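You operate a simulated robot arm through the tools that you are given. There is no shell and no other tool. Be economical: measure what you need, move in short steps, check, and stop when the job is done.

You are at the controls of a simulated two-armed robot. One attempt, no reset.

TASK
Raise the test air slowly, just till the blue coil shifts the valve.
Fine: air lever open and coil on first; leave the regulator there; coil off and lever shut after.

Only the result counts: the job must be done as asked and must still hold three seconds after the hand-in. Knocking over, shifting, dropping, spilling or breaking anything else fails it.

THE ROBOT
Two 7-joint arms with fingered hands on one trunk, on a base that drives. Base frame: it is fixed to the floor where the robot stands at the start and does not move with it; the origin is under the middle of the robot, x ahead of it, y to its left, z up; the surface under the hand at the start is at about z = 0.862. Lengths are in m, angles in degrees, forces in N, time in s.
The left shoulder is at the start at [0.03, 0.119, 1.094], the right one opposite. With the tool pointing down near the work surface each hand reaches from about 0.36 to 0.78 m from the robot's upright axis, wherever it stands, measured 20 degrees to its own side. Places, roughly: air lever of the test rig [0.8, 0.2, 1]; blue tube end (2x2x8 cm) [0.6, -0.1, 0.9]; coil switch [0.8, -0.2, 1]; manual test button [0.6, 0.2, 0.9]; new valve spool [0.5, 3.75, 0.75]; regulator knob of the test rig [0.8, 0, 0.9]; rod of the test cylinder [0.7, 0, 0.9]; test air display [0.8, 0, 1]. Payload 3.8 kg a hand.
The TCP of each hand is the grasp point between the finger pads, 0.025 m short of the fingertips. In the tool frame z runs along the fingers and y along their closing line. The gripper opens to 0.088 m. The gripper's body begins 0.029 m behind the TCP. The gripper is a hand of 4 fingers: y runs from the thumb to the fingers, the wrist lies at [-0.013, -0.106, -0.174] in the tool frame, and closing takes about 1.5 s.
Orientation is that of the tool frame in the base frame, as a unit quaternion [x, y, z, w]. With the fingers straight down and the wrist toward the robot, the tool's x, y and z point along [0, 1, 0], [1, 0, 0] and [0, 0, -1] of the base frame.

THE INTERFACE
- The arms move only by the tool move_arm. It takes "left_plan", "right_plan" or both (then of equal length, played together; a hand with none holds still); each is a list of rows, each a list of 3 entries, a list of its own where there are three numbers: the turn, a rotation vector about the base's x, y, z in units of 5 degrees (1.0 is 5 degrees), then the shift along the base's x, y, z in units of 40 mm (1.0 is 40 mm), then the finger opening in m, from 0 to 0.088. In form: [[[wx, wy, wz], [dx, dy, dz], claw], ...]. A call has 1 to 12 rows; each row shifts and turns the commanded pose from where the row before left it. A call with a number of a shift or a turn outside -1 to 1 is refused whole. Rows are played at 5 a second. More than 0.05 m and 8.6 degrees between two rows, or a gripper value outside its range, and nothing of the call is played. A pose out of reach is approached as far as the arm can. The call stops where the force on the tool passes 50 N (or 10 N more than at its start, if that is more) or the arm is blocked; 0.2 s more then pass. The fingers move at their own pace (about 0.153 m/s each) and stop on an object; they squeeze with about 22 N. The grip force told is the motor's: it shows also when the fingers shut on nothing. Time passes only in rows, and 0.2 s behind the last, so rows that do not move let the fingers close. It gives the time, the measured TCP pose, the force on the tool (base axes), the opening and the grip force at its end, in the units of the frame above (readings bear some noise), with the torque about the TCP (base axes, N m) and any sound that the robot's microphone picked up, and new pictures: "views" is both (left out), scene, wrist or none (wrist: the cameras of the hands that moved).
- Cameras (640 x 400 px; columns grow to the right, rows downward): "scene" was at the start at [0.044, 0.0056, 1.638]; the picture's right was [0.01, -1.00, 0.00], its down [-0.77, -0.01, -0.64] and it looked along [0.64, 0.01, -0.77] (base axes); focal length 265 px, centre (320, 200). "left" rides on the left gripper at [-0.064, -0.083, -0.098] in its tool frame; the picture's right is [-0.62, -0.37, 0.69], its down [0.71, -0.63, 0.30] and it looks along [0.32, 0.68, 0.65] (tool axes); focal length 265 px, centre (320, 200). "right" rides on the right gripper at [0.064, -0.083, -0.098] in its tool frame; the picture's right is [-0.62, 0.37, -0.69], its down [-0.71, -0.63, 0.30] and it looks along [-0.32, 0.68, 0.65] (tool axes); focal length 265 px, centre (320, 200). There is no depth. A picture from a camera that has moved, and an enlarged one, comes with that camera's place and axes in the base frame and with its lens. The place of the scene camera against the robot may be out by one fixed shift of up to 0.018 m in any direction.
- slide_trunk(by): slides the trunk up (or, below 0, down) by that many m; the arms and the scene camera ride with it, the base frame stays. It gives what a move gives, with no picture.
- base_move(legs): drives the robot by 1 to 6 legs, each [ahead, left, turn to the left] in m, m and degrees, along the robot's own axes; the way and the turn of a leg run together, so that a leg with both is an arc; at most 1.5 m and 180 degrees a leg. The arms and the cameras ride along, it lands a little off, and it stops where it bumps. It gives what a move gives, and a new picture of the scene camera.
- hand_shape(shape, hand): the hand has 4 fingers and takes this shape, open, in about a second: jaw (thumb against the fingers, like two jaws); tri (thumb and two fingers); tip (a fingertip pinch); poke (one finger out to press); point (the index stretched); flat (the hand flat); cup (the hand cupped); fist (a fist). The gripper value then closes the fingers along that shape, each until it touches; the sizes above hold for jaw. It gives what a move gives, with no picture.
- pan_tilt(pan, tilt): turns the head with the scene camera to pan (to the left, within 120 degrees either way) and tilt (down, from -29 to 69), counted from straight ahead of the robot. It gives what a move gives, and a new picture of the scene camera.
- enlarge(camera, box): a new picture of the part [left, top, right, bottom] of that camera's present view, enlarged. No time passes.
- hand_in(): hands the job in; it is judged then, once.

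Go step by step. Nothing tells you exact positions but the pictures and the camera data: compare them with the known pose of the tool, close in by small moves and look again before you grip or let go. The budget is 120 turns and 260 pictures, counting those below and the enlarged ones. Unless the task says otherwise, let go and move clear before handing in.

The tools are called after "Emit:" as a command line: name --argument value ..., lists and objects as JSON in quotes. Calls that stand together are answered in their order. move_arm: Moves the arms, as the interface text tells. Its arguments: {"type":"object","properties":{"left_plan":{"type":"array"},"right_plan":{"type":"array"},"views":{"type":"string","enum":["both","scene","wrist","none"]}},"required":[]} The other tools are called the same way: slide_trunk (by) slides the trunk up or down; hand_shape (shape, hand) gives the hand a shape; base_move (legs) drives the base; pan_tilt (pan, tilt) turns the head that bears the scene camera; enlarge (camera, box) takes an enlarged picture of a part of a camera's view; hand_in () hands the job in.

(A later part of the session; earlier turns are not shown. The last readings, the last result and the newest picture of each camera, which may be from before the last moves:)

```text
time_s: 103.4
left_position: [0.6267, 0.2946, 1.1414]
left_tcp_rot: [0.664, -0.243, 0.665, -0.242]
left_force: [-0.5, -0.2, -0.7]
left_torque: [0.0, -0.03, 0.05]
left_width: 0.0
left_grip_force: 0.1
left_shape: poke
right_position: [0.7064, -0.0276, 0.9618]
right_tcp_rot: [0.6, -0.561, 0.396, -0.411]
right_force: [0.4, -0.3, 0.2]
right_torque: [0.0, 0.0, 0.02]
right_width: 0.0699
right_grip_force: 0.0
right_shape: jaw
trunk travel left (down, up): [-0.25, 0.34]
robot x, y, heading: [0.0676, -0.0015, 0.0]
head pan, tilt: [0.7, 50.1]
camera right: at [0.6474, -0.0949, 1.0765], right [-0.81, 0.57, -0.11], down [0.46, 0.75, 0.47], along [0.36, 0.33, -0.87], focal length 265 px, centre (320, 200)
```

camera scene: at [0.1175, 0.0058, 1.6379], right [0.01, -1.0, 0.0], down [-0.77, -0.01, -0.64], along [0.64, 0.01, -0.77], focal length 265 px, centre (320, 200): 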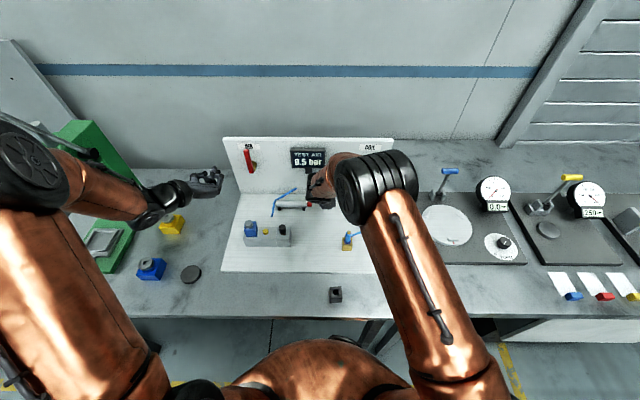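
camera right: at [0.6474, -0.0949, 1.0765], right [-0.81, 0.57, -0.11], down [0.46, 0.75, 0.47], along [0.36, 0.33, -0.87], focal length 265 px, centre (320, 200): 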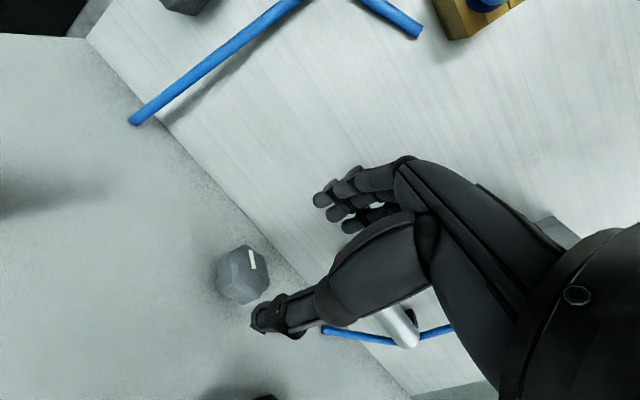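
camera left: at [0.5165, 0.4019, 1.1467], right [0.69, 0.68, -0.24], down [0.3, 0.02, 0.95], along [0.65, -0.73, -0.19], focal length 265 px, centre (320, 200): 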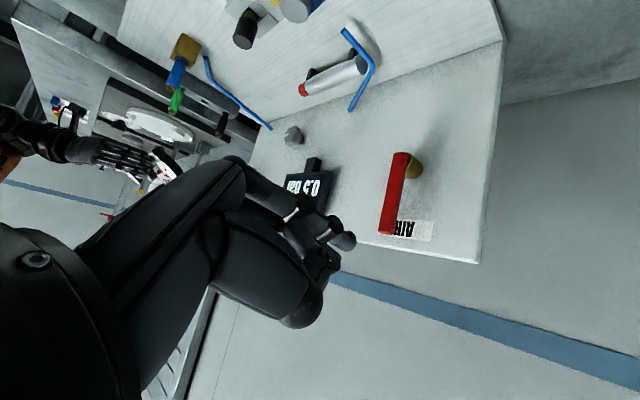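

Emit:
move_arm --right_plan '[[[1, 0, 0], [0.15, 0.12, 0], 0.07], [[1, 0, 0], [0, 0, 0], 0.07], [[1, 0, 0], [0, 0, 0], 0.07], [[0, 0, 0], [0.45, 0, -0.12], 0.07], [[0, 0, 0], [0.45, 0, -0.12], 0.07], [[0, 0, 0], [0.45, -0.01, -0.12], 0.07], [[0, 0, 0], [0, 0, 0], 0.05], [[0, 0, 0], [0, 0, 0], 0.03], [[0, 0, 0], [0, 0, 0], 0.03], [[0, 0, 0], [0, 0, 0], 0.03]]' --views "none"

Emit:
move_arm --right_plan '[[[-0.8, 0, 0], [0, 0, 0], 0.03], [[-0.8, 0, 0], [0, 0, 0], 0.03], [[-0.8, 0, 0], [0, 0.01, 0], 0.03], [[-0.8, 0, 0], [0, 0.01, 0], 0.03], [[-0.8, 0, 0], [0, 0.01, 0], 0.03], [[-0.8, 0, 0], [0, 0.01, 0], 0.03], [[-0.8, 0, 0], [0, 0, 0], 0.03], [[-0.8, 0, 0], [0, 0, 0], 0.03], [[-0.8, 0, 0], [0, 0, 0], 0.03], [[0, 0, 0], [0, 0, 0], 0.03]]' --views "wrist"

Emit:
enlarge --camera "left" --box '[240, 40, 400, 220]'

```text
time_s: 105.6
left_position: [0.6273, 0.2968, 1.1411]
left_tcp_rot: [0.664, -0.243, 0.665, -0.241]
left_force: [0.6, 0.0, -0.3]
left_torque: [0.01, 0.0, -0.01]
left_width: 0.0
left_grip_force: 0.2
left_shape: poke
right_position: [0.7669, -0.0242, 0.9488]
right_tcp_rot: [-0.542, 0.607, -0.321, 0.485]
right_force: [1.9, 1.6, 1.2]
right_torque: [0.03, -0.21, -0.04]
right_width: 0.0325
right_grip_force: 21.9
right_shape: jaw
trunk travel left (down, up): [-0.25, 0.34]
robot x, y, heading: [0.0707, 0.0026, -0.1]
head pan, tilt: [0.7, 50.1]
```

```text
time_s: 107.8
left_position: [0.6263, 0.2981, 1.1399]
left_tcp_rot: [0.665, -0.243, 0.664, -0.242]
left_force: [0.7, -0.6, -0.5]
left_torque: [0.02, -0.01, 0.0]
left_width: 0.0
left_grip_force: 0.1
left_shape: poke
right_position: [0.7668, -0.0202, 0.9479]
right_tcp_rot: [0.666, -0.478, 0.492, -0.293]
right_force: [5.0, 8.7, -0.7]
right_torque: [0.11, -0.22, 0.18]
right_width: 0.0322
right_grip_force: 22.2
right_shape: jaw
trunk travel left (down, up): [-0.25, 0.34]
robot x, y, heading: [0.0681, -0.0019, -0.3]
head pan, tilt: [0.7, 50.1]
camera right: at [0.7081, -0.0416, 1.0784], right [-0.81, 0.49, -0.31], down [0.46, 0.87, 0.17], along [0.35, 0.0, -0.94], focal length 265 px, centre (320, 200)
```

right: 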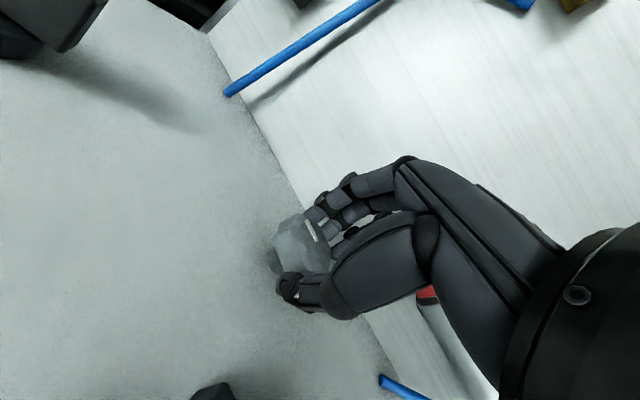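

```text
2.22 times, centred on (320, 130) of left
camera zoom: at [0.5284, 0.4027, 1.1441], right [0.69, 0.68, -0.24], down [0.31, 0.02, 0.95], along [0.65, -0.73, -0.19], focal length 590 px, centre (320, 356)
```

zoom: 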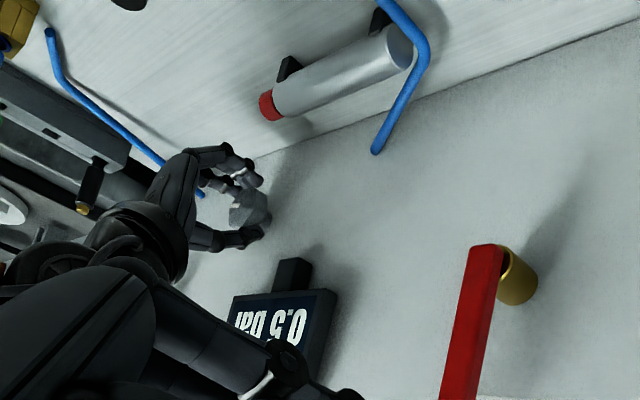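

Pressure is back at 0.5 bar. Now to the coil switch: release, back away, poke shape, and push up under the bar's left end.

Emit:
move_arm --right_plan '[[[0, 0, 0], [0, 0, 0], 0.07], [[0, 0, 0], [0, 0, 0], 0.07], [[0, 0, 0], [-0.6, 0, 0.15], 0.07], [[0, 0, 0], [-1, 0, 0.3], 0.07], [[0, -1, 0], [-1, 0, 0.5], 0.07], [[0, -1, 0], [-0.6, -0.5, 0.7], 0.07], [[0, -1, 0], [0, -0.7, 0.7], 0.07], [[0, -1, 0], [0, -0.8, 0.3], 0.07], [[1, 0, 0], [0, -0.8, 0], 0.07], [[1, 0, 0], [0, 0, 0], 0.07], [[1, 0, 0], [0, 0, 0], 0.07], [[1, 0, 0], [0, 0, 0], 0.07]]' --views "none"

Emit:
hand_shape --hand "right" --shape "poke"

Emit:
move_arm --right_plan '[[[1, 0, 0], [0, 0, 0], 0], [[1, 0, 0], [0, 0, 0], 0], [[1, 0, 0], [0, 0, 0], 0], [[1, 0, 0], [0, 0, 0], 0], [[1, 0, 0], [0, 0, 0], 0], [[1, 0, 0], [0, 0, 0], 0], [[1, 0, 0], [0, 0, 0], 0], [[1, 0, 0], [0, 0, 0], 0], [[1, 0, 0], [0, 0, 0], 0]]' --views "both"

Emit:
enlarge --camera "scene" --box '[290, 130, 418, 210]'

```text
time_s: 110.4
left_position: [0.6262, 0.2967, 1.1411]
left_tcp_rot: [0.664, -0.243, 0.665, -0.242]
left_force: [-0.4, 0.3, 0.1]
left_torque: [0.02, 0.0, 0.02]
left_width: 0.0
left_grip_force: 0.1
left_shape: poke
right_position: [0.6391, -0.1346, 1.0556]
right_tcp_rot: [-0.496, 0.518, -0.518, 0.466]
right_force: [-0.1, 0.3, -0.1]
right_torque: [0.0, 0.02, -0.01]
right_width: 0.0699
right_grip_force: 0.1
right_shape: jaw
trunk travel left (down, up): [-0.25, 0.34]
robot x, y, heading: [0.0684, 0.0003, -0.3]
head pan, tilt: [0.7, 50.1]
```

```text
time_s: 111.3
left_position: [0.6272, 0.2964, 1.1408]
left_tcp_rot: [0.665, -0.242, 0.664, -0.242]
left_force: [-0.4, 0.9, -0.3]
left_torque: [-0.01, 0.02, 0.0]
left_width: 0.0
left_grip_force: 0.1
left_shape: poke
right_position: [0.6384, -0.1361, 1.0566]
right_tcp_rot: [0.497, -0.518, 0.518, -0.466]
right_force: [-0.1, 0.3, -0.1]
right_torque: [0.02, 0.0, 0.04]
right_width: 0.0
right_grip_force: 0.0
right_shape: poke
trunk travel left (down, up): [-0.25, 0.34]
robot x, y, heading: [0.0673, -0.0013, 0.1]
head pan, tilt: [0.7, 50.1]
```

```text
time_s: 113.3
left_position: [0.6269, 0.2964, 1.1416]
left_tcp_rot: [0.664, -0.243, 0.664, -0.242]
left_force: [-0.3, -0.1, -0.2]
left_torque: [-0.01, 0.03, -0.01]
left_width: 0.0
left_grip_force: 0.1
left_shape: poke
right_position: [0.6382, -0.1352, 1.0543]
right_tcp_rot: [-0.279, 0.677, -0.28, 0.621]
right_force: [-0.3, 0.1, -0.8]
right_torque: [-0.03, 0.0, -0.03]
right_width: 0.0001
right_grip_force: 0.0
right_shape: poke
trunk travel left (down, up): [-0.25, 0.34]
robot x, y, heading: [0.0698, 0.0019, -0.1]
head pan, tilt: [0.7, 50.1]
camera scene: at [0.1137, 0.0049, 1.638], right [0.01, -1.0, 0.0], down [-0.77, -0.01, -0.64], along [0.64, 0.01, -0.77], focal length 265 px, centre (320, 200)
camera right: at [0.5383, -0.2361, 1.0786], right [-0.66, 0.72, 0.21], down [0.37, 0.08, 0.92], along [0.65, 0.68, -0.32], focal length 265 px, centre (320, 200)
```

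scene: 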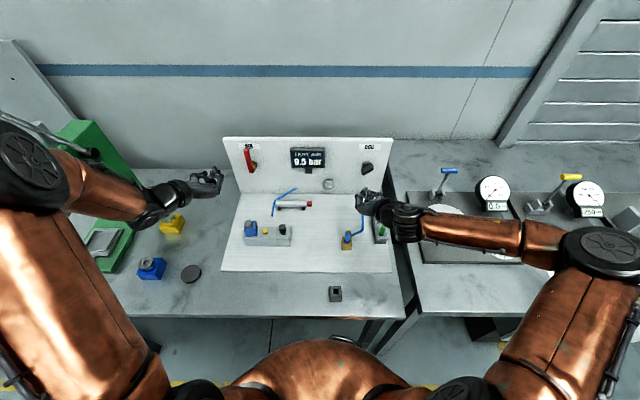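
right: 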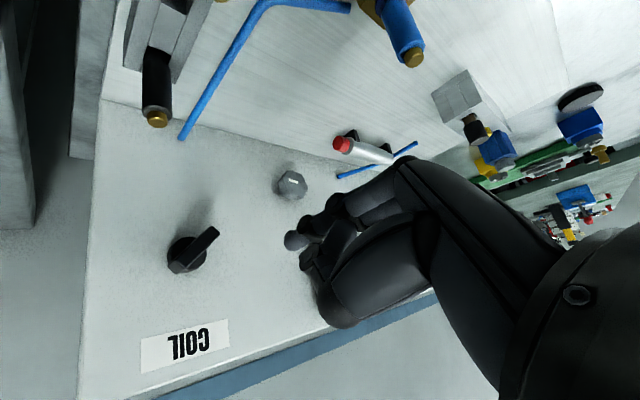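

```text
5.00 times, centred on (354, 170) of scene
camera zoom: at [0.1137, 0.0049, 1.638], right [0.01, -1.0, 0.0], down [-0.77, -0.01, -0.64], along [0.64, 0.01, -0.77], focal length 1324 px, centre (150, 350)
```

zoom: 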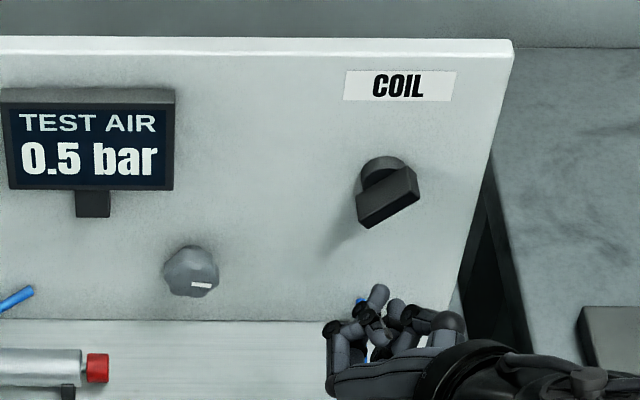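

The bar is only about 45–60° over. I'll come from above and press its right end down.

Emit:
move_arm --right_plan '[[[0, 0, 0], [0.6, -0.3, 0.3], 0], [[0, 0, 0], [0.8, -0.25, 0.2], 0], [[0, 0, 0], [0.8, -0.25, 0], 0], [[0, 0, 0], [0.78, 0, 0], 0], [[0, 0, 0], [0, 0, -0.15], 0], [[0, 0, 0], [0, 0, -0.15], 0]]' --views "wrist"

Emit:
enlarge --camera "scene" --box '[290, 130, 418, 210]'

```text
time_s: 114.7
left_position: [0.6261, 0.2969, 1.1401]
left_tcp_rot: [0.665, -0.242, 0.664, -0.242]
left_force: [-0.3, 0.1, 0.5]
left_torque: [0.02, -0.01, -0.03]
left_width: 0.0
left_grip_force: 0.0
left_shape: poke
right_position: [0.7572, -0.1655, 1.0627]
right_tcp_rot: [-0.281, 0.677, -0.28, 0.62]
right_force: [-1.1, -0.4, -0.3]
right_torque: [-0.03, -0.02, 0.0]
right_width: 0.0003
right_grip_force: 0.1
right_shape: poke
trunk travel left (down, up): [-0.25, 0.34]
robot x, y, heading: [0.0708, 0.0008, -0.1]
head pan, tilt: [0.7, 50.1]
camera right: at [0.6582, -0.2666, 1.0864], right [-0.66, 0.72, 0.21], down [0.38, 0.08, 0.92], along [0.65, 0.68, -0.32], focal length 265 px, centre (320, 200)
```

right: 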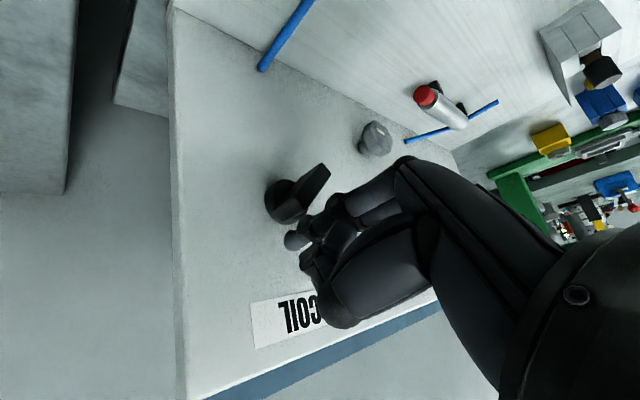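

```text
5.00 times, centred on (354, 170) of scene
camera zoom: at [0.1143, 0.0057, 1.638], right [0.01, -1.0, 0.0], down [-0.77, -0.01, -0.64], along [0.64, 0.01, -0.77], focal length 1324 px, centre (150, 350)
```

zoom: 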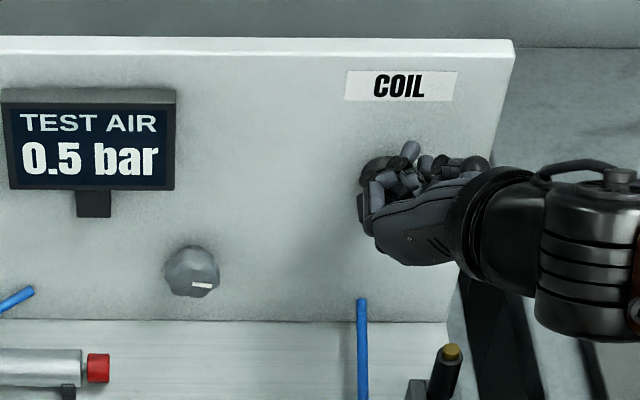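

Emit:
move_arm --right_plan '[[[0, 0, 0], [0, -0.15, -0.1], 0], [[0, 0, 0], [0, 0, -0.15], 0], [[0, 0, 0], [0, 0, -0.15], 0], [[0, 0, 0], [0, 0, -0.15], 0]]' --views "wrist"

```text
time_s: 115.7
left_position: [0.6256, 0.2958, 1.1414]
left_tcp_rot: [0.664, -0.243, 0.665, -0.241]
left_force: [-0.5, -0.7, -1.0]
left_torque: [0.02, -0.01, 0.0]
left_width: 0.0
left_grip_force: 0.0
left_shape: poke
right_position: [0.7574, -0.1717, 1.0416]
right_tcp_rot: [-0.28, 0.676, -0.281, 0.621]
right_force: [-0.8, -0.6, 4.6]
right_torque: [0.05, 0.0, 0.0]
right_width: 0.0
right_grip_force: 0.1
right_shape: poke
trunk travel left (down, up): [-0.25, 0.34]
robot x, y, heading: [0.0691, -0.0014, -0.1]
head pan, tilt: [0.7, 50.1]
camera right: at [0.6581, -0.2738, 1.0657], right [-0.66, 0.73, 0.2], down [0.37, 0.08, 0.92], along [0.65, 0.68, -0.32], focal length 265 px, centre (320, 200)
```

right: 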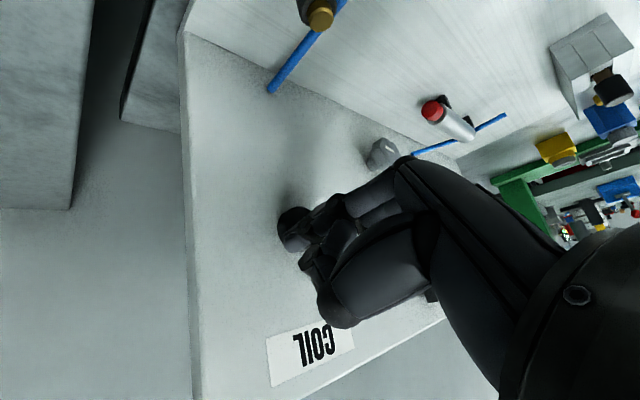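

Contact at about 5 N and the bar is turning; I'll press on in small steps.

Emit:
move_arm --right_plan '[[[0, 0, 0], [0, 0, -0.1], 0], [[0, 0, 0], [0, 0, -0.1], 0]]' --views "none"

Emit:
enlarge --camera "scene" --box '[290, 130, 418, 210]'

```text
time_s: 116.3
left_position: [0.6256, 0.2944, 1.1415]
left_tcp_rot: [0.664, -0.243, 0.665, -0.242]
left_force: [-0.1, -0.2, -0.8]
left_torque: [0.0, -0.05, 0.0]
left_width: 0.0001
left_grip_force: 0.1
left_shape: poke
right_position: [0.7583, -0.1771, 1.031]
right_tcp_rot: [-0.279, 0.677, -0.282, 0.619]
right_force: [-1.1, -10.1, 5.4]
right_torque: [0.01, -0.07, -0.09]
right_width: 0.0
right_grip_force: 0.0
right_shape: poke
trunk travel left (down, up): [-0.25, 0.34]
robot x, y, heading: [0.0685, 0.0008, -0.1]
head pan, tilt: [0.7, 50.1]
```

```text
5.00 times, centred on (354, 170) of scene
camera zoom: at [0.1129, 0.0038, 1.638], right [0.01, -1.0, 0.0], down [-0.77, -0.01, -0.64], along [0.64, 0.01, -0.77], focal length 1324 px, centre (150, 350)
```

zoom: 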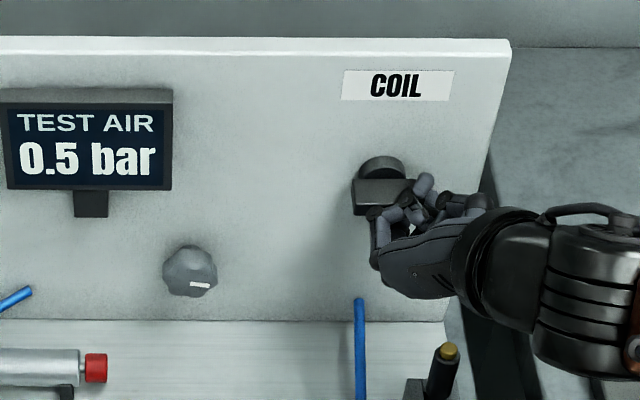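

The bar is now horizontal at 90°, so the coil is on. I'll withdraw straight back and check the rod.

Emit:
move_arm --right_plan '[[[0, 0, 0], [-0.2, -0.25, 0], 0], [[0, 0, 0], [-1, 0, 0.2], 0], [[0, 0, 0], [-1, 0, 0.4], 0], [[0, 0, 0], [-0.8, 0.2, 0.4], 0], [[0, 0, 0], [0, 0, 0], 0]]' --views "none"

Emit:
enlarge --camera "scene" --box '[225, 130, 405, 242]'

Emit:
hand_shape --hand "right" --shape "jaw"

```text
time_s: 117.5
left_position: [0.6271, 0.2976, 1.1408]
left_tcp_rot: [0.665, -0.242, 0.664, -0.242]
left_force: [0.6, -0.6, 0.1]
left_torque: [-0.02, -0.02, 0.03]
left_width: 0.0
left_grip_force: 0.0
left_shape: poke
right_position: [0.6374, -0.1733, 1.0719]
right_tcp_rot: [-0.281, 0.676, -0.281, 0.62]
right_force: [-0.4, 0.1, -0.7]
right_torque: [0.01, -0.02, 0.05]
right_width: 0.0002
right_grip_force: 0.0
right_shape: poke
trunk travel left (down, up): [-0.25, 0.34]
robot x, y, heading: [0.0681, 0.0014, -0.0]
head pan, tilt: [0.7, 50.1]
```

```text
3.56 times, centred on (315, 186) of scene
camera zoom: at [0.1143, 0.0054, 1.638], right [0.01, -1.0, 0.0], down [-0.77, -0.01, -0.64], along [0.64, 0.01, -0.77], focal length 941 px, centre (338, 250)
```

zoom: 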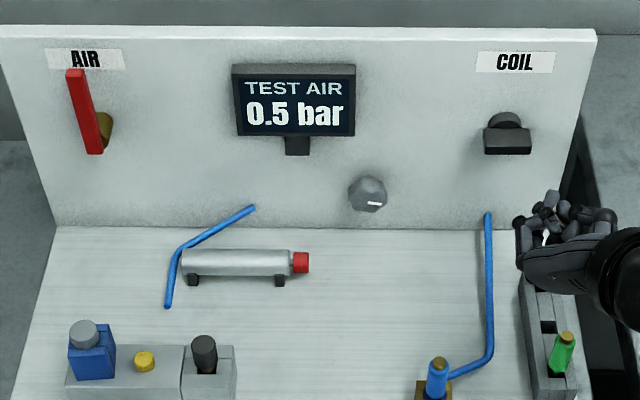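

```text
time_s: 118.4
left_position: [0.6265, 0.2964, 1.1424]
left_tcp_rot: [0.664, -0.242, 0.665, -0.242]
left_force: [-0.2, -0.5, -1.2]
left_torque: [-0.01, -0.01, 0.01]
left_width: 0.0
left_grip_force: 0.1
left_shape: poke
right_position: [0.6365, -0.1732, 1.0712]
right_tcp_rot: [-0.282, 0.675, -0.28, 0.621]
right_force: [0.2, 0.3, 0.1]
right_torque: [-0.02, 0.01, 0.04]
right_width: 0.0876
right_grip_force: 0.1
right_shape: jaw
trunk travel left (down, up): [-0.25, 0.34]
robot x, y, heading: [0.0696, 0.0029, 0.0]
head pan, tilt: [0.7, 50.1]
```

Coil is on at 0.5 bar with no shift. I'll bring the right hand back to the knob.

Emit:
move_arm --right_plan '[[[-1, 0, 0], [0, 0.3, 0], 0.07], [[-1, 0, 0], [0, 0.3, 0], 0.07], [[-1, 0, 0], [0, 0.3, 0], 0.07], [[-1, 0, 0], [0, 0.3, 0], 0.07], [[-1, 0, 0], [0, 0.3, 0], 0.07], [[-1, 0, 0], [0, 0.3, 0], 0.07], [[-1, 0, 0], [0, 0.3, 0], 0.07], [[-1, 0, 0], [0, 0.3, 0], 0.07], [[-1, 0, 0], [0, 0.3, 0], 0.07], [[-1, 0, 0], [0, 0.3, 0], 0.07], [[-1, 0, 0], [0, 0.3, 0], 0.07], [[-1, 0, 0], [0, 0.3, 0], 0.07]]' --views "none"

Emit:
move_arm --right_plan '[[[-1, 0, 0], [0, 0.1, 0], 0.07], [[-1, 0, 0], [0, 0, 0], 0.07], [[0, 1, 0.25], [0.3, 0.0, -0.4], 0.07], [[0, 1, 0.25], [0.4, 0, -0.5], 0.07], [[0, 1, 0.25], [0.4, 0, -0.6], 0.07], [[0, 1, 0.2], [0.4, 0, -0.6], 0.07], [[0, 0, 0], [0.4, 0, -0.6], 0.07], [[0, 0, 0], [0, 0, 0], 0.07]]' --views "wrist"

```text
time_s: 121.0
left_position: [0.6255, 0.2969, 1.1412]
left_tcp_rot: [0.664, -0.242, 0.665, -0.241]
left_force: [0.0, -0.3, -0.3]
left_torque: [0.0, 0.04, 0.02]
left_width: 0.0001
left_grip_force: 0.1
left_shape: poke
right_position: [0.6382, -0.0289, 1.0729]
right_tcp_rot: [0.553, -0.445, 0.582, -0.396]
right_force: [0.1, 0.3, 0.3]
right_torque: [-0.05, 0.05, -0.02]
right_width: 0.0703
right_grip_force: 0.1
right_shape: jaw
trunk travel left (down, up): [-0.25, 0.34]
robot x, y, heading: [0.0707, -0.0027, -0.1]
head pan, tilt: [0.7, 50.1]
```

```text
time_s: 122.8
left_position: [0.6265, 0.2973, 1.1412]
left_tcp_rot: [0.664, -0.243, 0.665, -0.242]
left_force: [-0.1, 0.1, 0.2]
left_torque: [-0.03, 0.02, 0.02]
left_width: 0.0
left_grip_force: 0.1
left_shape: poke
right_position: [0.713, -0.0265, 0.9634]
right_tcp_rot: [0.7, -0.423, 0.49, -0.301]
right_force: [0.4, -0.1, 0.7]
right_torque: [-0.02, -0.04, -0.02]
right_width: 0.0699
right_grip_force: 0.1
right_shape: jaw
trunk travel left (down, up): [-0.25, 0.34]
robot x, y, heading: [0.0739, -0.0009, -0.3]
head pan, tilt: [0.7, 50.1]
camera right: at [0.6556, -0.0454, 1.0955], right [-0.86, 0.38, -0.34], down [0.36, 0.93, 0.11], along [0.36, -0.03, -0.93], focal length 265 px, centre (320, 200)
```

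right: 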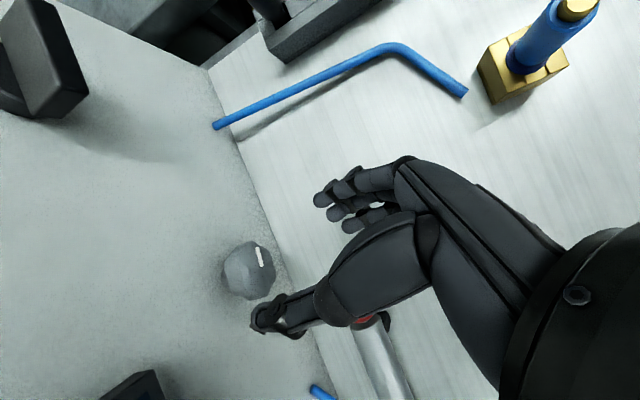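

Emit:
move_arm --right_plan '[[[0, 0, 0], [0.45, 0.04, -0.13], 0.07], [[0, 0, 0], [0.45, 0.03, -0.13], 0.07], [[0, 0, 0], [0.44, 0.02, -0.13], 0.07], [[0, 0, 0], [0, 0, 0], 0.05], [[0, 0, 0], [0, 0, 0], 0.03], [[0, 0, 0], [0, 0, 0], 0.03], [[0, 0, 0], [0, 0, 0], 0.03]]' --views "none"

Emit:
move_arm --right_plan '[[[0.5, 0, 0], [0, 0, 0], 0.03], [[0.5, 0, 0], [0, 0, 0], 0.03], [[0.5, 0, 0], [0, 0, 0], 0.03], [[0, 0, 0], [0, 0, 0], 0.03]]' --views "wrist"

Emit:
enlarge --camera "left" --box '[240, 40, 400, 220]'

```text
time_s: 124.4
left_position: [0.6268, 0.2965, 1.1403]
left_tcp_rot: [0.664, -0.242, 0.665, -0.241]
left_force: [0.9, 0.1, 0.7]
left_torque: [-0.01, 0.02, 0.04]
left_width: 0.0
left_grip_force: 0.1
left_shape: poke
right_position: [0.7673, -0.0224, 0.9491]
right_tcp_rot: [0.7, -0.423, 0.491, -0.299]
right_force: [1.6, -0.1, -0.3]
right_torque: [0.02, -0.16, 0.06]
right_width: 0.0325
right_grip_force: 22.1
right_shape: jaw
trunk travel left (down, up): [-0.25, 0.34]
robot x, y, heading: [0.0704, 0.0015, -0.0]
head pan, tilt: [0.7, 50.1]
```

```text
time_s: 125.4
left_position: [0.6266, 0.296, 1.1395]
left_tcp_rot: [0.665, -0.243, 0.664, -0.241]
left_force: [0.1, 0.1, -0.2]
left_torque: [-0.02, 0.02, 0.03]
left_width: 0.0
left_grip_force: 0.0
left_shape: poke
right_position: [0.7685, -0.0231, 0.9488]
right_tcp_rot: [0.678, -0.455, 0.463, -0.344]
right_force: [3.7, -2.4, -0.4]
right_torque: [-0.04, -0.14, 0.01]
right_width: 0.0322
right_grip_force: 21.6
right_shape: jaw
trunk travel left (down, up): [-0.25, 0.34]
robot x, y, heading: [0.0692, -0.0002, 0.2]
head pan, tilt: [0.7, 50.1]
camera right: at [0.7104, -0.0588, 1.0766], right [-0.86, 0.42, -0.29], down [0.36, 0.9, 0.23], along [0.36, 0.1, -0.93], focal length 265 px, centre (320, 200)
```

right: 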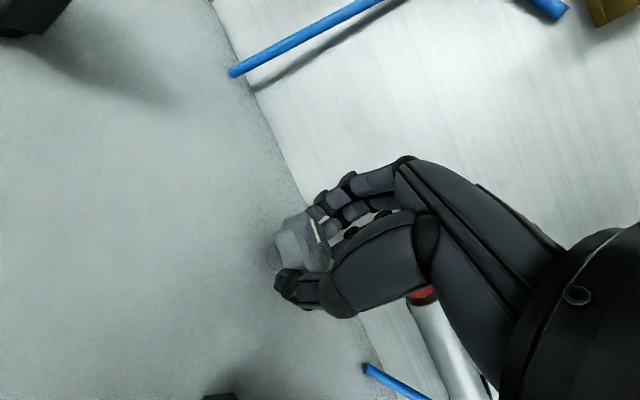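

```text
2.22 times, centred on (320, 130) of left
camera zoom: at [0.5285, 0.4013, 1.1446], right [0.69, 0.68, -0.24], down [0.31, 0.02, 0.95], along [0.65, -0.73, -0.19], focal length 590 px, centre (320, 356)
```

zoom: 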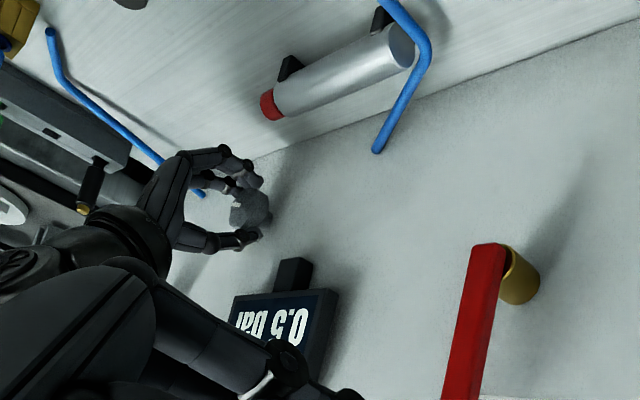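

Emit:
move_arm --right_plan '[[[0.4, 0, 0], [0, 0, 0], 0.03], [[0.4, 0, 0], [0, 0, 0], 0.03], [[0.4, 0, 0], [0, 0, 0], 0.03], [[0, 0, 0], [0, 0, 0], 0.03], [[0, 0, 0], [0, 0, 0], 0.03]]' --views "none"

Emit:
enlarge --camera "left" --box '[240, 40, 400, 220]'

Emit:
move_arm --right_plan '[[[0.4, 0, 0], [0, 0, 0], 0.03], [[0.4, 0, 0], [0, 0, 0], 0.03], [[0.4, 0, 0], [0, 0, 0], 0.03], [[0, 0, 0], [0, 0, 0], 0.03], [[0, 0, 0], [0, 0, 0], 0.03]]' --views "none"

Emit:
enlarge --camera "left" --box '[240, 40, 400, 220]'

```text
time_s: 126.6
left_position: [0.6285, 0.295, 1.1399]
left_tcp_rot: [0.665, -0.243, 0.664, -0.242]
left_force: [0.5, 0.0, 0.2]
left_torque: [-0.01, 0.02, -0.03]
left_width: 0.0
left_grip_force: 0.0
left_shape: poke
right_position: [0.7665, -0.0237, 0.9483]
right_tcp_rot: [0.659, -0.479, 0.438, -0.38]
right_force: [4.9, -4.6, -0.7]
right_torque: [-0.1, -0.19, -0.01]
right_width: 0.0322
right_grip_force: 21.8
right_shape: jaw
trunk travel left (down, up): [-0.25, 0.34]
robot x, y, heading: [0.0684, -0.0021, -0.1]
head pan, tilt: [0.7, 50.1]
```

```text
2.22 times, centred on (320, 130) of left
camera zoom: at [0.5286, 0.4009, 1.1446], right [0.69, 0.68, -0.24], down [0.31, 0.02, 0.95], along [0.65, -0.73, -0.19], focal length 590 px, centre (320, 356)
```

zoom: 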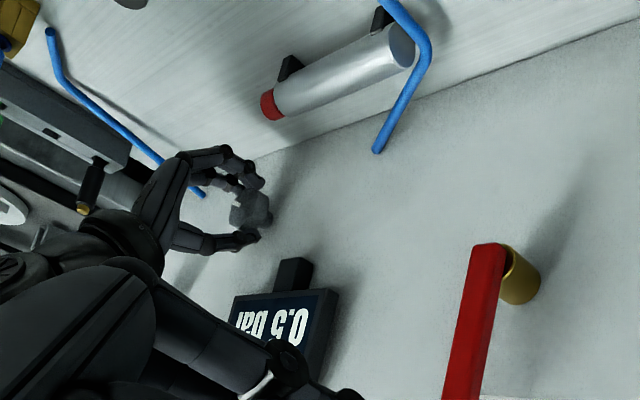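

```text
time_s: 127.8
left_position: [0.6274, 0.296, 1.1407]
left_tcp_rot: [0.664, -0.243, 0.664, -0.242]
left_force: [-0.2, -1.3, -0.5]
left_torque: [-0.01, 0.0, 0.0]
left_width: 0.0001
left_grip_force: 0.0
left_shape: poke
right_position: [0.7675, -0.0236, 0.9473]
right_tcp_rot: [0.639, -0.501, 0.412, -0.413]
right_force: [5.7, -6.0, -1.8]
right_torque: [-0.11, -0.16, -0.02]
right_width: 0.0322
right_grip_force: 22.3
right_shape: jaw
trunk travel left (down, up): [-0.25, 0.34]
robot x, y, heading: [0.0711, -0.0029, -0.3]
head pan, tilt: [0.7, 50.1]
```

```text
2.22 times, centred on (320, 130) of left
camera zoom: at [0.5287, 0.4007, 1.1447], right [0.69, 0.68, -0.24], down [0.31, 0.02, 0.95], along [0.65, -0.73, -0.19], focal length 590 px, centre (320, 356)
```

zoom: 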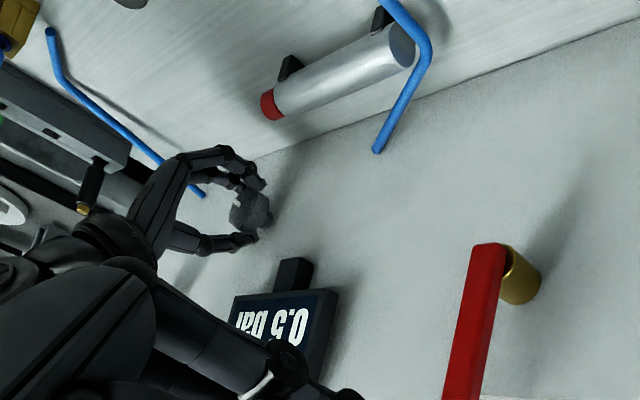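

Emit:
move_arm --right_plan '[[[0.4, 0, 0], [0, -0.01, 0], 0.03], [[0.4, 0, 0], [0, 0, 0], 0.03], [[0.4, 0, 0], [0, 0, 0], 0.03], [[0, 0, 0], [0, 0, 0], 0.03], [[0, 0, 0], [0, 0, 0], 0.03]]' --views "none"

Emit:
enlarge --camera "left" --box '[240, 40, 400, 220]'

Emit:
move_arm --right_plan '[[[0.4, 0, 0], [0, -0.01, 0], 0.03], [[0.4, 0, 0], [0, 0, 0], 0.03], [[0.4, 0, 0], [0, 0, 0], 0.03], [[0, 0, 0], [0, 0, 0], 0.03], [[0, 0, 0], [0, 0, 0], 0.03]]' --views "none"

Emit:
enlarge --camera "left" --box '[240, 40, 400, 220]'

```text
time_s: 129.0
left_position: [0.6268, 0.2962, 1.1412]
left_tcp_rot: [0.664, -0.243, 0.664, -0.242]
left_force: [-0.5, 1.1, -0.2]
left_torque: [0.01, -0.02, -0.03]
left_width: 0.0
left_grip_force: 0.2
left_shape: poke
right_position: [0.7672, -0.0262, 0.9485]
right_tcp_rot: [0.617, -0.522, 0.385, -0.446]
right_force: [2.2, -7.8, -1.2]
right_torque: [-0.13, -0.1, -0.03]
right_width: 0.0324
right_grip_force: 22.2
right_shape: jaw
trunk travel left (down, up): [-0.25, 0.34]
robot x, y, heading: [0.0694, -0.0004, -0.2]
head pan, tilt: [0.7, 50.1]
```

```text
2.22 times, centred on (320, 130) of left
camera zoom: at [0.5286, 0.4006, 1.1447], right [0.69, 0.68, -0.24], down [0.31, 0.02, 0.95], along [0.65, -0.73, -0.19], focal length 590 px, centre (320, 356)
```

zoom: 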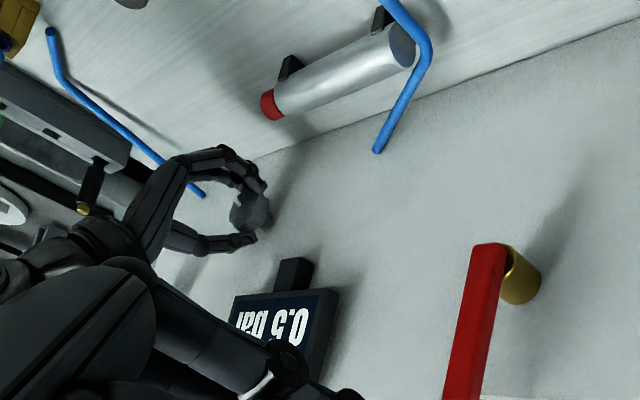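

```text
time_s: 130.2
left_position: [0.6272, 0.2963, 1.1413]
left_tcp_rot: [0.664, -0.243, 0.664, -0.242]
left_force: [-0.4, 0.3, -0.4]
left_torque: [0.0, 0.0, 0.02]
left_width: 0.0001
left_grip_force: 0.0
left_shape: poke
right_position: [0.7676, -0.0253, 0.9478]
right_tcp_rot: [0.592, -0.541, 0.357, -0.478]
right_force: [3.1, -6.7, -4.3]
right_torque: [-0.13, -0.12, -0.12]
right_width: 0.0324
right_grip_force: 21.7
right_shape: jaw
trunk travel left (down, up): [-0.25, 0.34]
robot x, y, heading: [0.0684, 0.0001, 0.0]
head pan, tilt: [0.7, 50.1]
```

```text
2.22 times, centred on (320, 130) of left
camera zoom: at [0.5286, 0.4005, 1.1448], right [0.69, 0.68, -0.24], down [0.31, 0.02, 0.95], along [0.65, -0.73, -0.19], focal length 590 px, centre (320, 356)
```

zoom: 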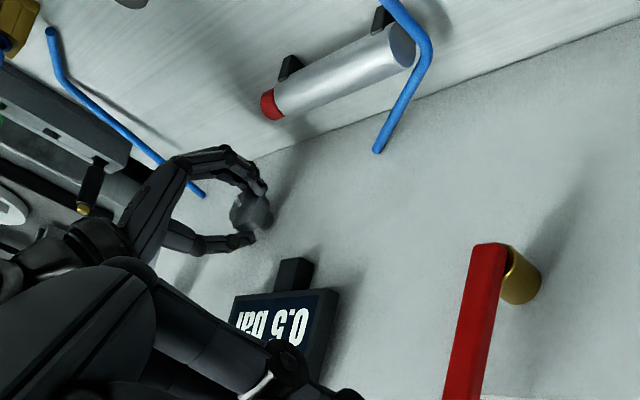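

Emit:
move_arm --right_plan '[[[0.4, 0, 0], [0, -0.01, 0], 0.03], [[0.4, 0, 0], [0, 0, 0], 0.03], [[0.4, 0, 0], [0, 0, 0], 0.03], [[0, 0, 0], [0, 0, 0], 0.03], [[0, 0, 0], [0, 0, 0], 0.03]]' --views "none"

Emit:
enlarge --camera "left" --box '[240, 40, 400, 220]'

Emit:
move_arm --right_plan '[[[0.4, 0, 0], [0, -0.01, 0], 0.03], [[0.4, 0, 0], [0, 0, 0], 0.03], [[0.4, 0, 0], [0, 0, 0], 0.03], [[0, 0, 0], [0, 0, 0], 0.03], [[0, 0, 0], [0, 0, 0], 0.03]]' --views "none"

Emit:
enlarge --camera "left" --box '[240, 40, 400, 220]'

```text
time_s: 131.4
left_position: [0.6266, 0.2961, 1.1416]
left_tcp_rot: [0.665, -0.243, 0.664, -0.242]
left_force: [-0.2, -0.4, -0.3]
left_torque: [0.0, 0.01, 0.0]
left_width: 0.0001
left_grip_force: 0.1
left_shape: poke
right_position: [0.7666, -0.0246, 0.9485]
right_tcp_rot: [0.567, -0.559, 0.329, -0.508]
right_force: [0.4, -8.4, -3.6]
right_torque: [-0.12, -0.1, -0.12]
right_width: 0.0325
right_grip_force: 21.9
right_shape: jaw
trunk travel left (down, up): [-0.25, 0.34]
robot x, y, heading: [0.0732, -0.0004, 0.0]
head pan, tilt: [0.7, 50.1]
```

```text
2.22 times, centred on (320, 130) of left
camera zoom: at [0.5284, 0.4003, 1.1449], right [0.69, 0.68, -0.24], down [0.31, 0.02, 0.95], along [0.65, -0.73, -0.19], focal length 590 px, centre (320, 356)
```

zoom: 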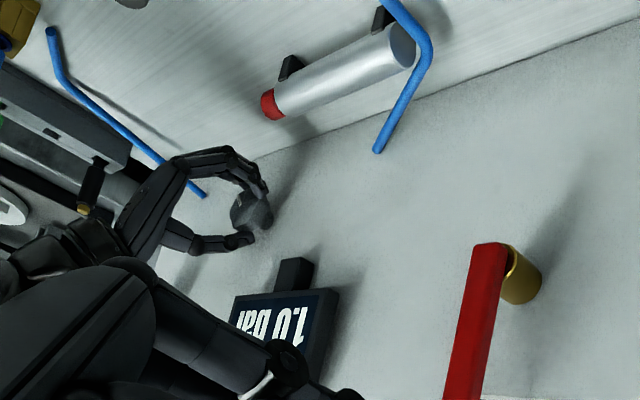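

```text
time_s: 132.6
left_position: [0.6284, 0.295, 1.1413]
left_tcp_rot: [0.664, -0.243, 0.664, -0.242]
left_force: [-0.4, 0.2, -0.3]
left_torque: [-0.01, -0.01, -0.02]
left_width: 0.0
left_grip_force: 0.1
left_shape: poke
right_position: [0.7682, -0.0256, 0.9478]
right_tcp_rot: [-0.539, 0.576, -0.299, 0.537]
right_force: [0.0, -9.1, -4.3]
right_torque: [-0.18, -0.09, -0.17]
right_width: 0.0329
right_grip_force: 22.0
right_shape: jaw
trunk travel left (down, up): [-0.25, 0.34]
robot x, y, heading: [0.0692, -0.0034, -0.2]
head pan, tilt: [0.7, 50.1]
```

```text
2.22 times, centred on (320, 130) of left
camera zoom: at [0.5285, 0.4002, 1.145], right [0.69, 0.68, -0.24], down [0.31, 0.02, 0.95], along [0.65, -0.73, -0.19], focal length 590 px, centre (320, 356)
```

zoom: 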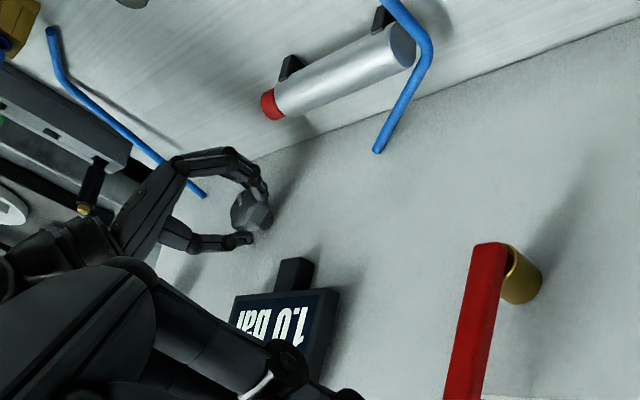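

1.0 bar, no shift yet. I'll regrip so the fingers stay clear of the rod's path.

Emit:
move_arm --right_plan '[[[0, 0, 0], [0, 0, 0], 0.07], [[0, 0, 0], [0, 0, 0], 0.07], [[0, 0, 0], [-0.6, 0.05, 0.15], 0.07], [[-0.7, 0, 0], [-0.7, 0.05, 0.2], 0.07], [[-1, 0, 0], [0, 0, 0], 0.07], [[-1, 0, 0], [0, 0, 0], 0.07], [[-1, 0, 0], [0, 0, 0], 0.07], [[-1, 0, 0], [0, 0, 0], 0.07], [[-1, 0, 0], [0, 0, 0], 0.07], [[-1, 0, 0], [0, 0, 0], 0.07], [[-1, 0, 0], [0, 0, 0], 0.07], [[-1, 0, 0], [0, 0, 0], 0.07]]' --views "none"

Emit:
move_arm --right_plan '[[[-1, 0, 0], [0, 0, 0], 0.07], [[-1, 0, 0], [0, 0, 0], 0.07], [[0, 0, 0], [0.45, -0.02, -0.12], 0.07], [[0, 0, 0], [0.45, -0.02, -0.12], 0.07], [[0, 0, 0], [0.42, -0.02, -0.12], 0.07], [[0, 0, 0], [0, 0, 0], 0.05], [[0, 0, 0], [0, 0, 0], 0.03], [[0, 0, 0], [0, 0, 0], 0.03], [[0, 0, 0], [0, 0, 0], 0.03]]' --views "wrist"

```text
time_s: 135.2
left_position: [0.6271, 0.2978, 1.1401]
left_tcp_rot: [0.664, -0.242, 0.665, -0.241]
left_force: [0.6, 0.2, -0.2]
left_torque: [0.01, 0.01, -0.01]
left_width: 0.0
left_grip_force: 0.0
left_shape: poke
right_position: [0.7145, -0.0206, 0.9642]
right_tcp_rot: [0.7, -0.423, 0.492, -0.298]
right_force: [0.3, -0.1, -0.1]
right_torque: [0.01, 0.0, 0.02]
right_width: 0.0697
right_grip_force: 0.0
right_shape: jaw
trunk travel left (down, up): [-0.25, 0.34]
robot x, y, heading: [0.0667, 0.0024, -0.0]
head pan, tilt: [0.7, 50.1]
```

```text
time_s: 137.2
left_position: [0.6279, 0.2971, 1.141]
left_tcp_rot: [0.664, -0.243, 0.665, -0.241]
left_force: [0.6, 0.2, 0.2]
left_torque: [-0.01, 0.01, -0.03]
left_width: 0.0
left_grip_force: 0.0
left_shape: poke
right_position: [0.7688, -0.0238, 0.9484]
right_tcp_rot: [0.723, -0.379, 0.527, -0.237]
right_force: [2.1, 1.4, 2.9]
right_torque: [0.03, -0.19, 0.1]
right_width: 0.0321
right_grip_force: 21.8
right_shape: jaw
trunk travel left (down, up): [-0.25, 0.34]
robot x, y, heading: [0.0686, -0.0003, 0.1]
head pan, tilt: [0.7, 50.1]
camera right: at [0.711, -0.0192, 1.0808], right [-0.86, 0.31, -0.4], down [0.36, 0.93, -0.05], along [0.36, -0.19, -0.91], focal length 265 px, centre (320, 200)
```

right: 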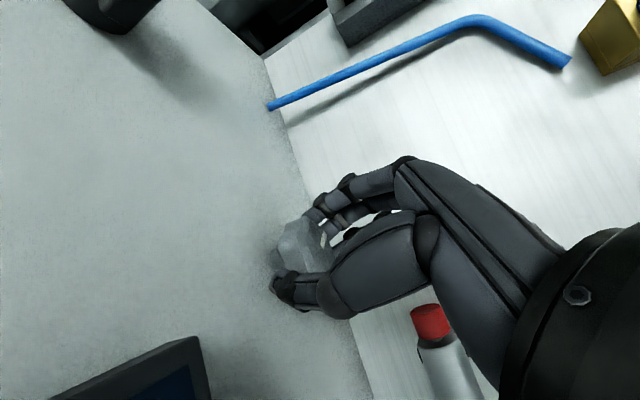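

Emit:
move_arm --right_plan '[[[0.4, 0, 0], [0, 0, 0], 0.03], [[0.4, 0, 0], [0, 0, 0], 0.03], [[0.4, 0, 0], [0, 0, 0], 0.03], [[0.3, 0, 0], [0, 0, 0], 0.03], [[0, 0, 0], [0, 0, 0], 0.03], [[0, 0, 0], [0, 0, 0], 0.03]]' --views "none"

Emit:
enlarge --camera "left" --box '[240, 40, 400, 220]'

Emit:
move_arm --right_plan '[[[0.4, 0, 0], [0, 0, 0], 0.03], [[0.4, 0, 0], [0, 0, 0], 0.03], [[0.4, 0, 0], [0, 0, 0], 0.03], [[0.3, 0, 0], [0, 0, 0], 0.03], [[0, 0, 0], [0, 0, 0], 0.03], [[0, 0, 0], [0, 0, 0], 0.03]]' --views "none"

Emit:
enlarge --camera "left" --box '[240, 40, 400, 220]'

```text
time_s: 138.6
left_position: [0.6268, 0.2953, 1.1408]
left_tcp_rot: [0.664, -0.243, 0.664, -0.242]
left_force: [0.2, 0.2, -0.2]
left_torque: [-0.01, 0.01, -0.02]
left_width: 0.0
left_grip_force: 0.0
left_shape: poke
right_position: [0.7683, -0.024, 0.9479]
right_tcp_rot: [0.706, -0.413, 0.501, -0.284]
right_force: [2.4, -5.9, 1.5]
right_torque: [-0.12, -0.19, 0.02]
right_width: 0.0319
right_grip_force: 22.3
right_shape: jaw
trunk travel left (down, up): [-0.25, 0.34]
robot x, y, heading: [0.0697, -0.0023, -0.1]
head pan, tilt: [0.7, 50.1]
```

```text
2.22 times, centred on (320, 130) of left
camera zoom: at [0.5281, 0.4006, 1.145], right [0.69, 0.68, -0.24], down [0.3, 0.02, 0.95], along [0.65, -0.73, -0.19], focal length 590 px, centre (320, 356)
```

zoom: 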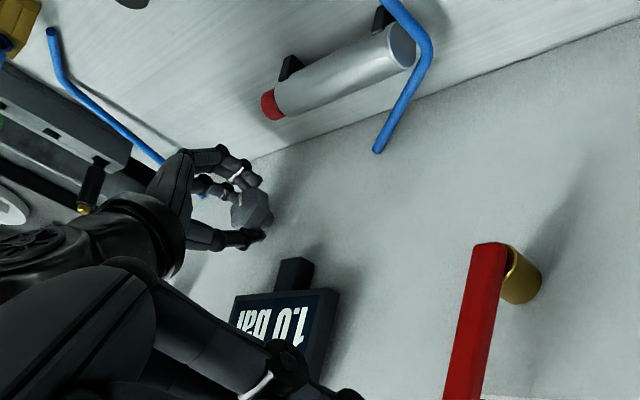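

```text
time_s: 140.0
left_position: [0.6274, 0.2953, 1.1418]
left_tcp_rot: [0.665, -0.243, 0.664, -0.242]
left_force: [-1.2, 0.1, -0.4]
left_torque: [0.02, 0.04, -0.01]
left_width: 0.0001
left_grip_force: 0.0
left_shape: poke
right_position: [0.7681, -0.0242, 0.9471]
right_tcp_rot: [0.686, -0.445, 0.473, -0.329]
right_force: [2.8, -9.6, 0.0]
right_torque: [-0.14, -0.15, -0.08]
right_width: 0.0315
right_grip_force: 22.0
right_shape: jaw
trunk travel left (down, up): [-0.25, 0.34]
robot x, y, heading: [0.0694, -0.0008, 0.0]
head pan, tilt: [0.7, 50.1]
```

```text
2.22 times, centred on (320, 130) of left
camera zoom: at [0.5283, 0.4004, 1.145], right [0.69, 0.68, -0.24], down [0.3, 0.02, 0.95], along [0.65, -0.73, -0.19], focal length 590 px, centre (320, 356)
```

zoom: 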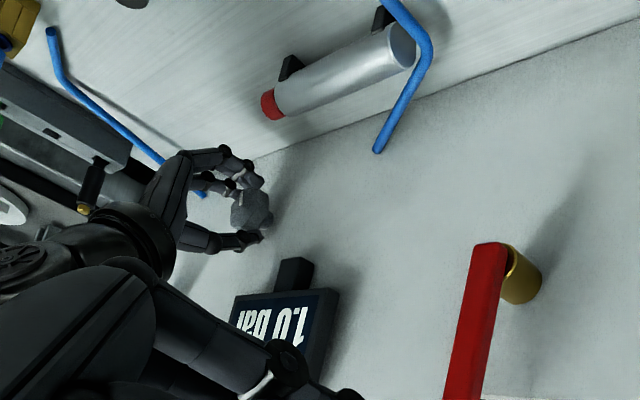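

Emit:
move_arm --right_plan '[[[0.4, 0, 0], [0, -0.02, 0], 0.03], [[0.4, 0, 0], [0, 0, 0], 0.03], [[0.4, 0, 0], [0, 0, 0], 0.03], [[0.3, 0, 0], [0, 0, 0], 0.03], [[0, 0, 0], [0, 0, 0], 0.03], [[0, 0, 0], [0, 0, 0], 0.03]]' --views "none"

Emit:
enlarge --camera "left" --box '[240, 40, 400, 220]'

Emit:
move_arm --right_plan '[[[0.4, 0, 0], [0, 0, 0], 0.03], [[0.4, 0, 0], [0, 0, 0], 0.03], [[0.4, 0, 0], [0, 0, 0], 0.03], [[0.3, 0, 0], [0, 0, 0], 0.03], [[0, 0, 0], [0, 0, 0], 0.03], [[0, 0, 0], [0, 0, 0], 0.03]]' --views "none"

Emit:
enlarge --camera "left" --box '[240, 40, 400, 220]'

```text
time_s: 141.4
left_position: [0.6267, 0.2958, 1.1412]
left_tcp_rot: [0.665, -0.243, 0.664, -0.242]
left_force: [-0.1, 0.5, 0.9]
left_torque: [-0.05, -0.01, -0.01]
left_width: 0.0
left_grip_force: 0.1
left_shape: poke
right_position: [0.7691, -0.0256, 0.9468]
right_tcp_rot: [0.664, -0.474, 0.441, -0.373]
right_force: [0.7, -8.2, -1.2]
right_torque: [-0.14, -0.08, -0.08]
right_width: 0.0318
right_grip_force: 21.6
right_shape: jaw
trunk travel left (down, up): [-0.25, 0.34]
robot x, y, heading: [0.0753, -0.0005, -0.1]
head pan, tilt: [0.7, 50.1]
```

```text
2.22 times, centred on (320, 130) of left
camera zoom: at [0.5282, 0.4004, 1.145], right [0.69, 0.68, -0.24], down [0.3, 0.02, 0.95], along [0.65, -0.73, -0.19], focal length 590 px, centre (320, 356)
```

zoom: 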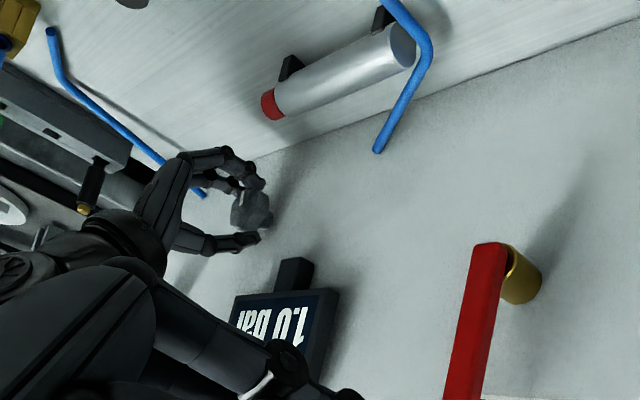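

```text
time_s: 142.8
left_position: [0.6264, 0.2958, 1.1406]
left_tcp_rot: [0.664, -0.243, 0.664, -0.242]
left_force: [0.1, -0.3, 0.0]
left_torque: [0.01, 0.0, 0.0]
left_width: 0.0
left_grip_force: 0.1
left_shape: poke
right_position: [0.7688, -0.025, 0.9478]
right_tcp_rot: [0.637, -0.503, 0.41, -0.416]
right_force: [1.4, -11.3, -2.3]
right_torque: [-0.16, -0.1, -0.15]
right_width: 0.0319
right_grip_force: 21.9
right_shape: jaw
trunk travel left (down, up): [-0.25, 0.34]
robot x, y, heading: [0.0709, 0.0003, -0.0]
head pan, tilt: [0.7, 50.1]
```

```text
2.22 times, centred on (320, 130) of left
camera zoom: at [0.5284, 0.4001, 1.145], right [0.69, 0.68, -0.24], down [0.31, 0.02, 0.95], along [0.65, -0.73, -0.19], focal length 590 px, centre (320, 356)
```

zoom: 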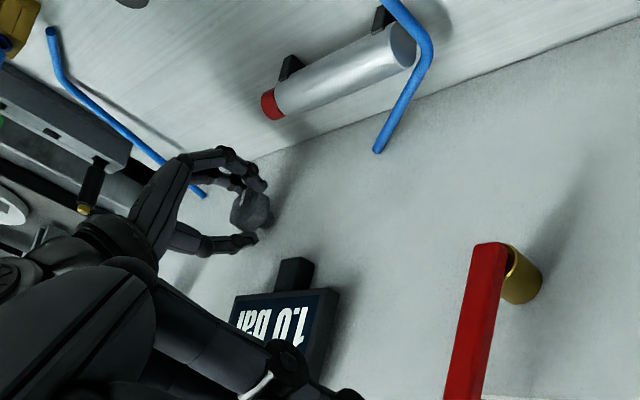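

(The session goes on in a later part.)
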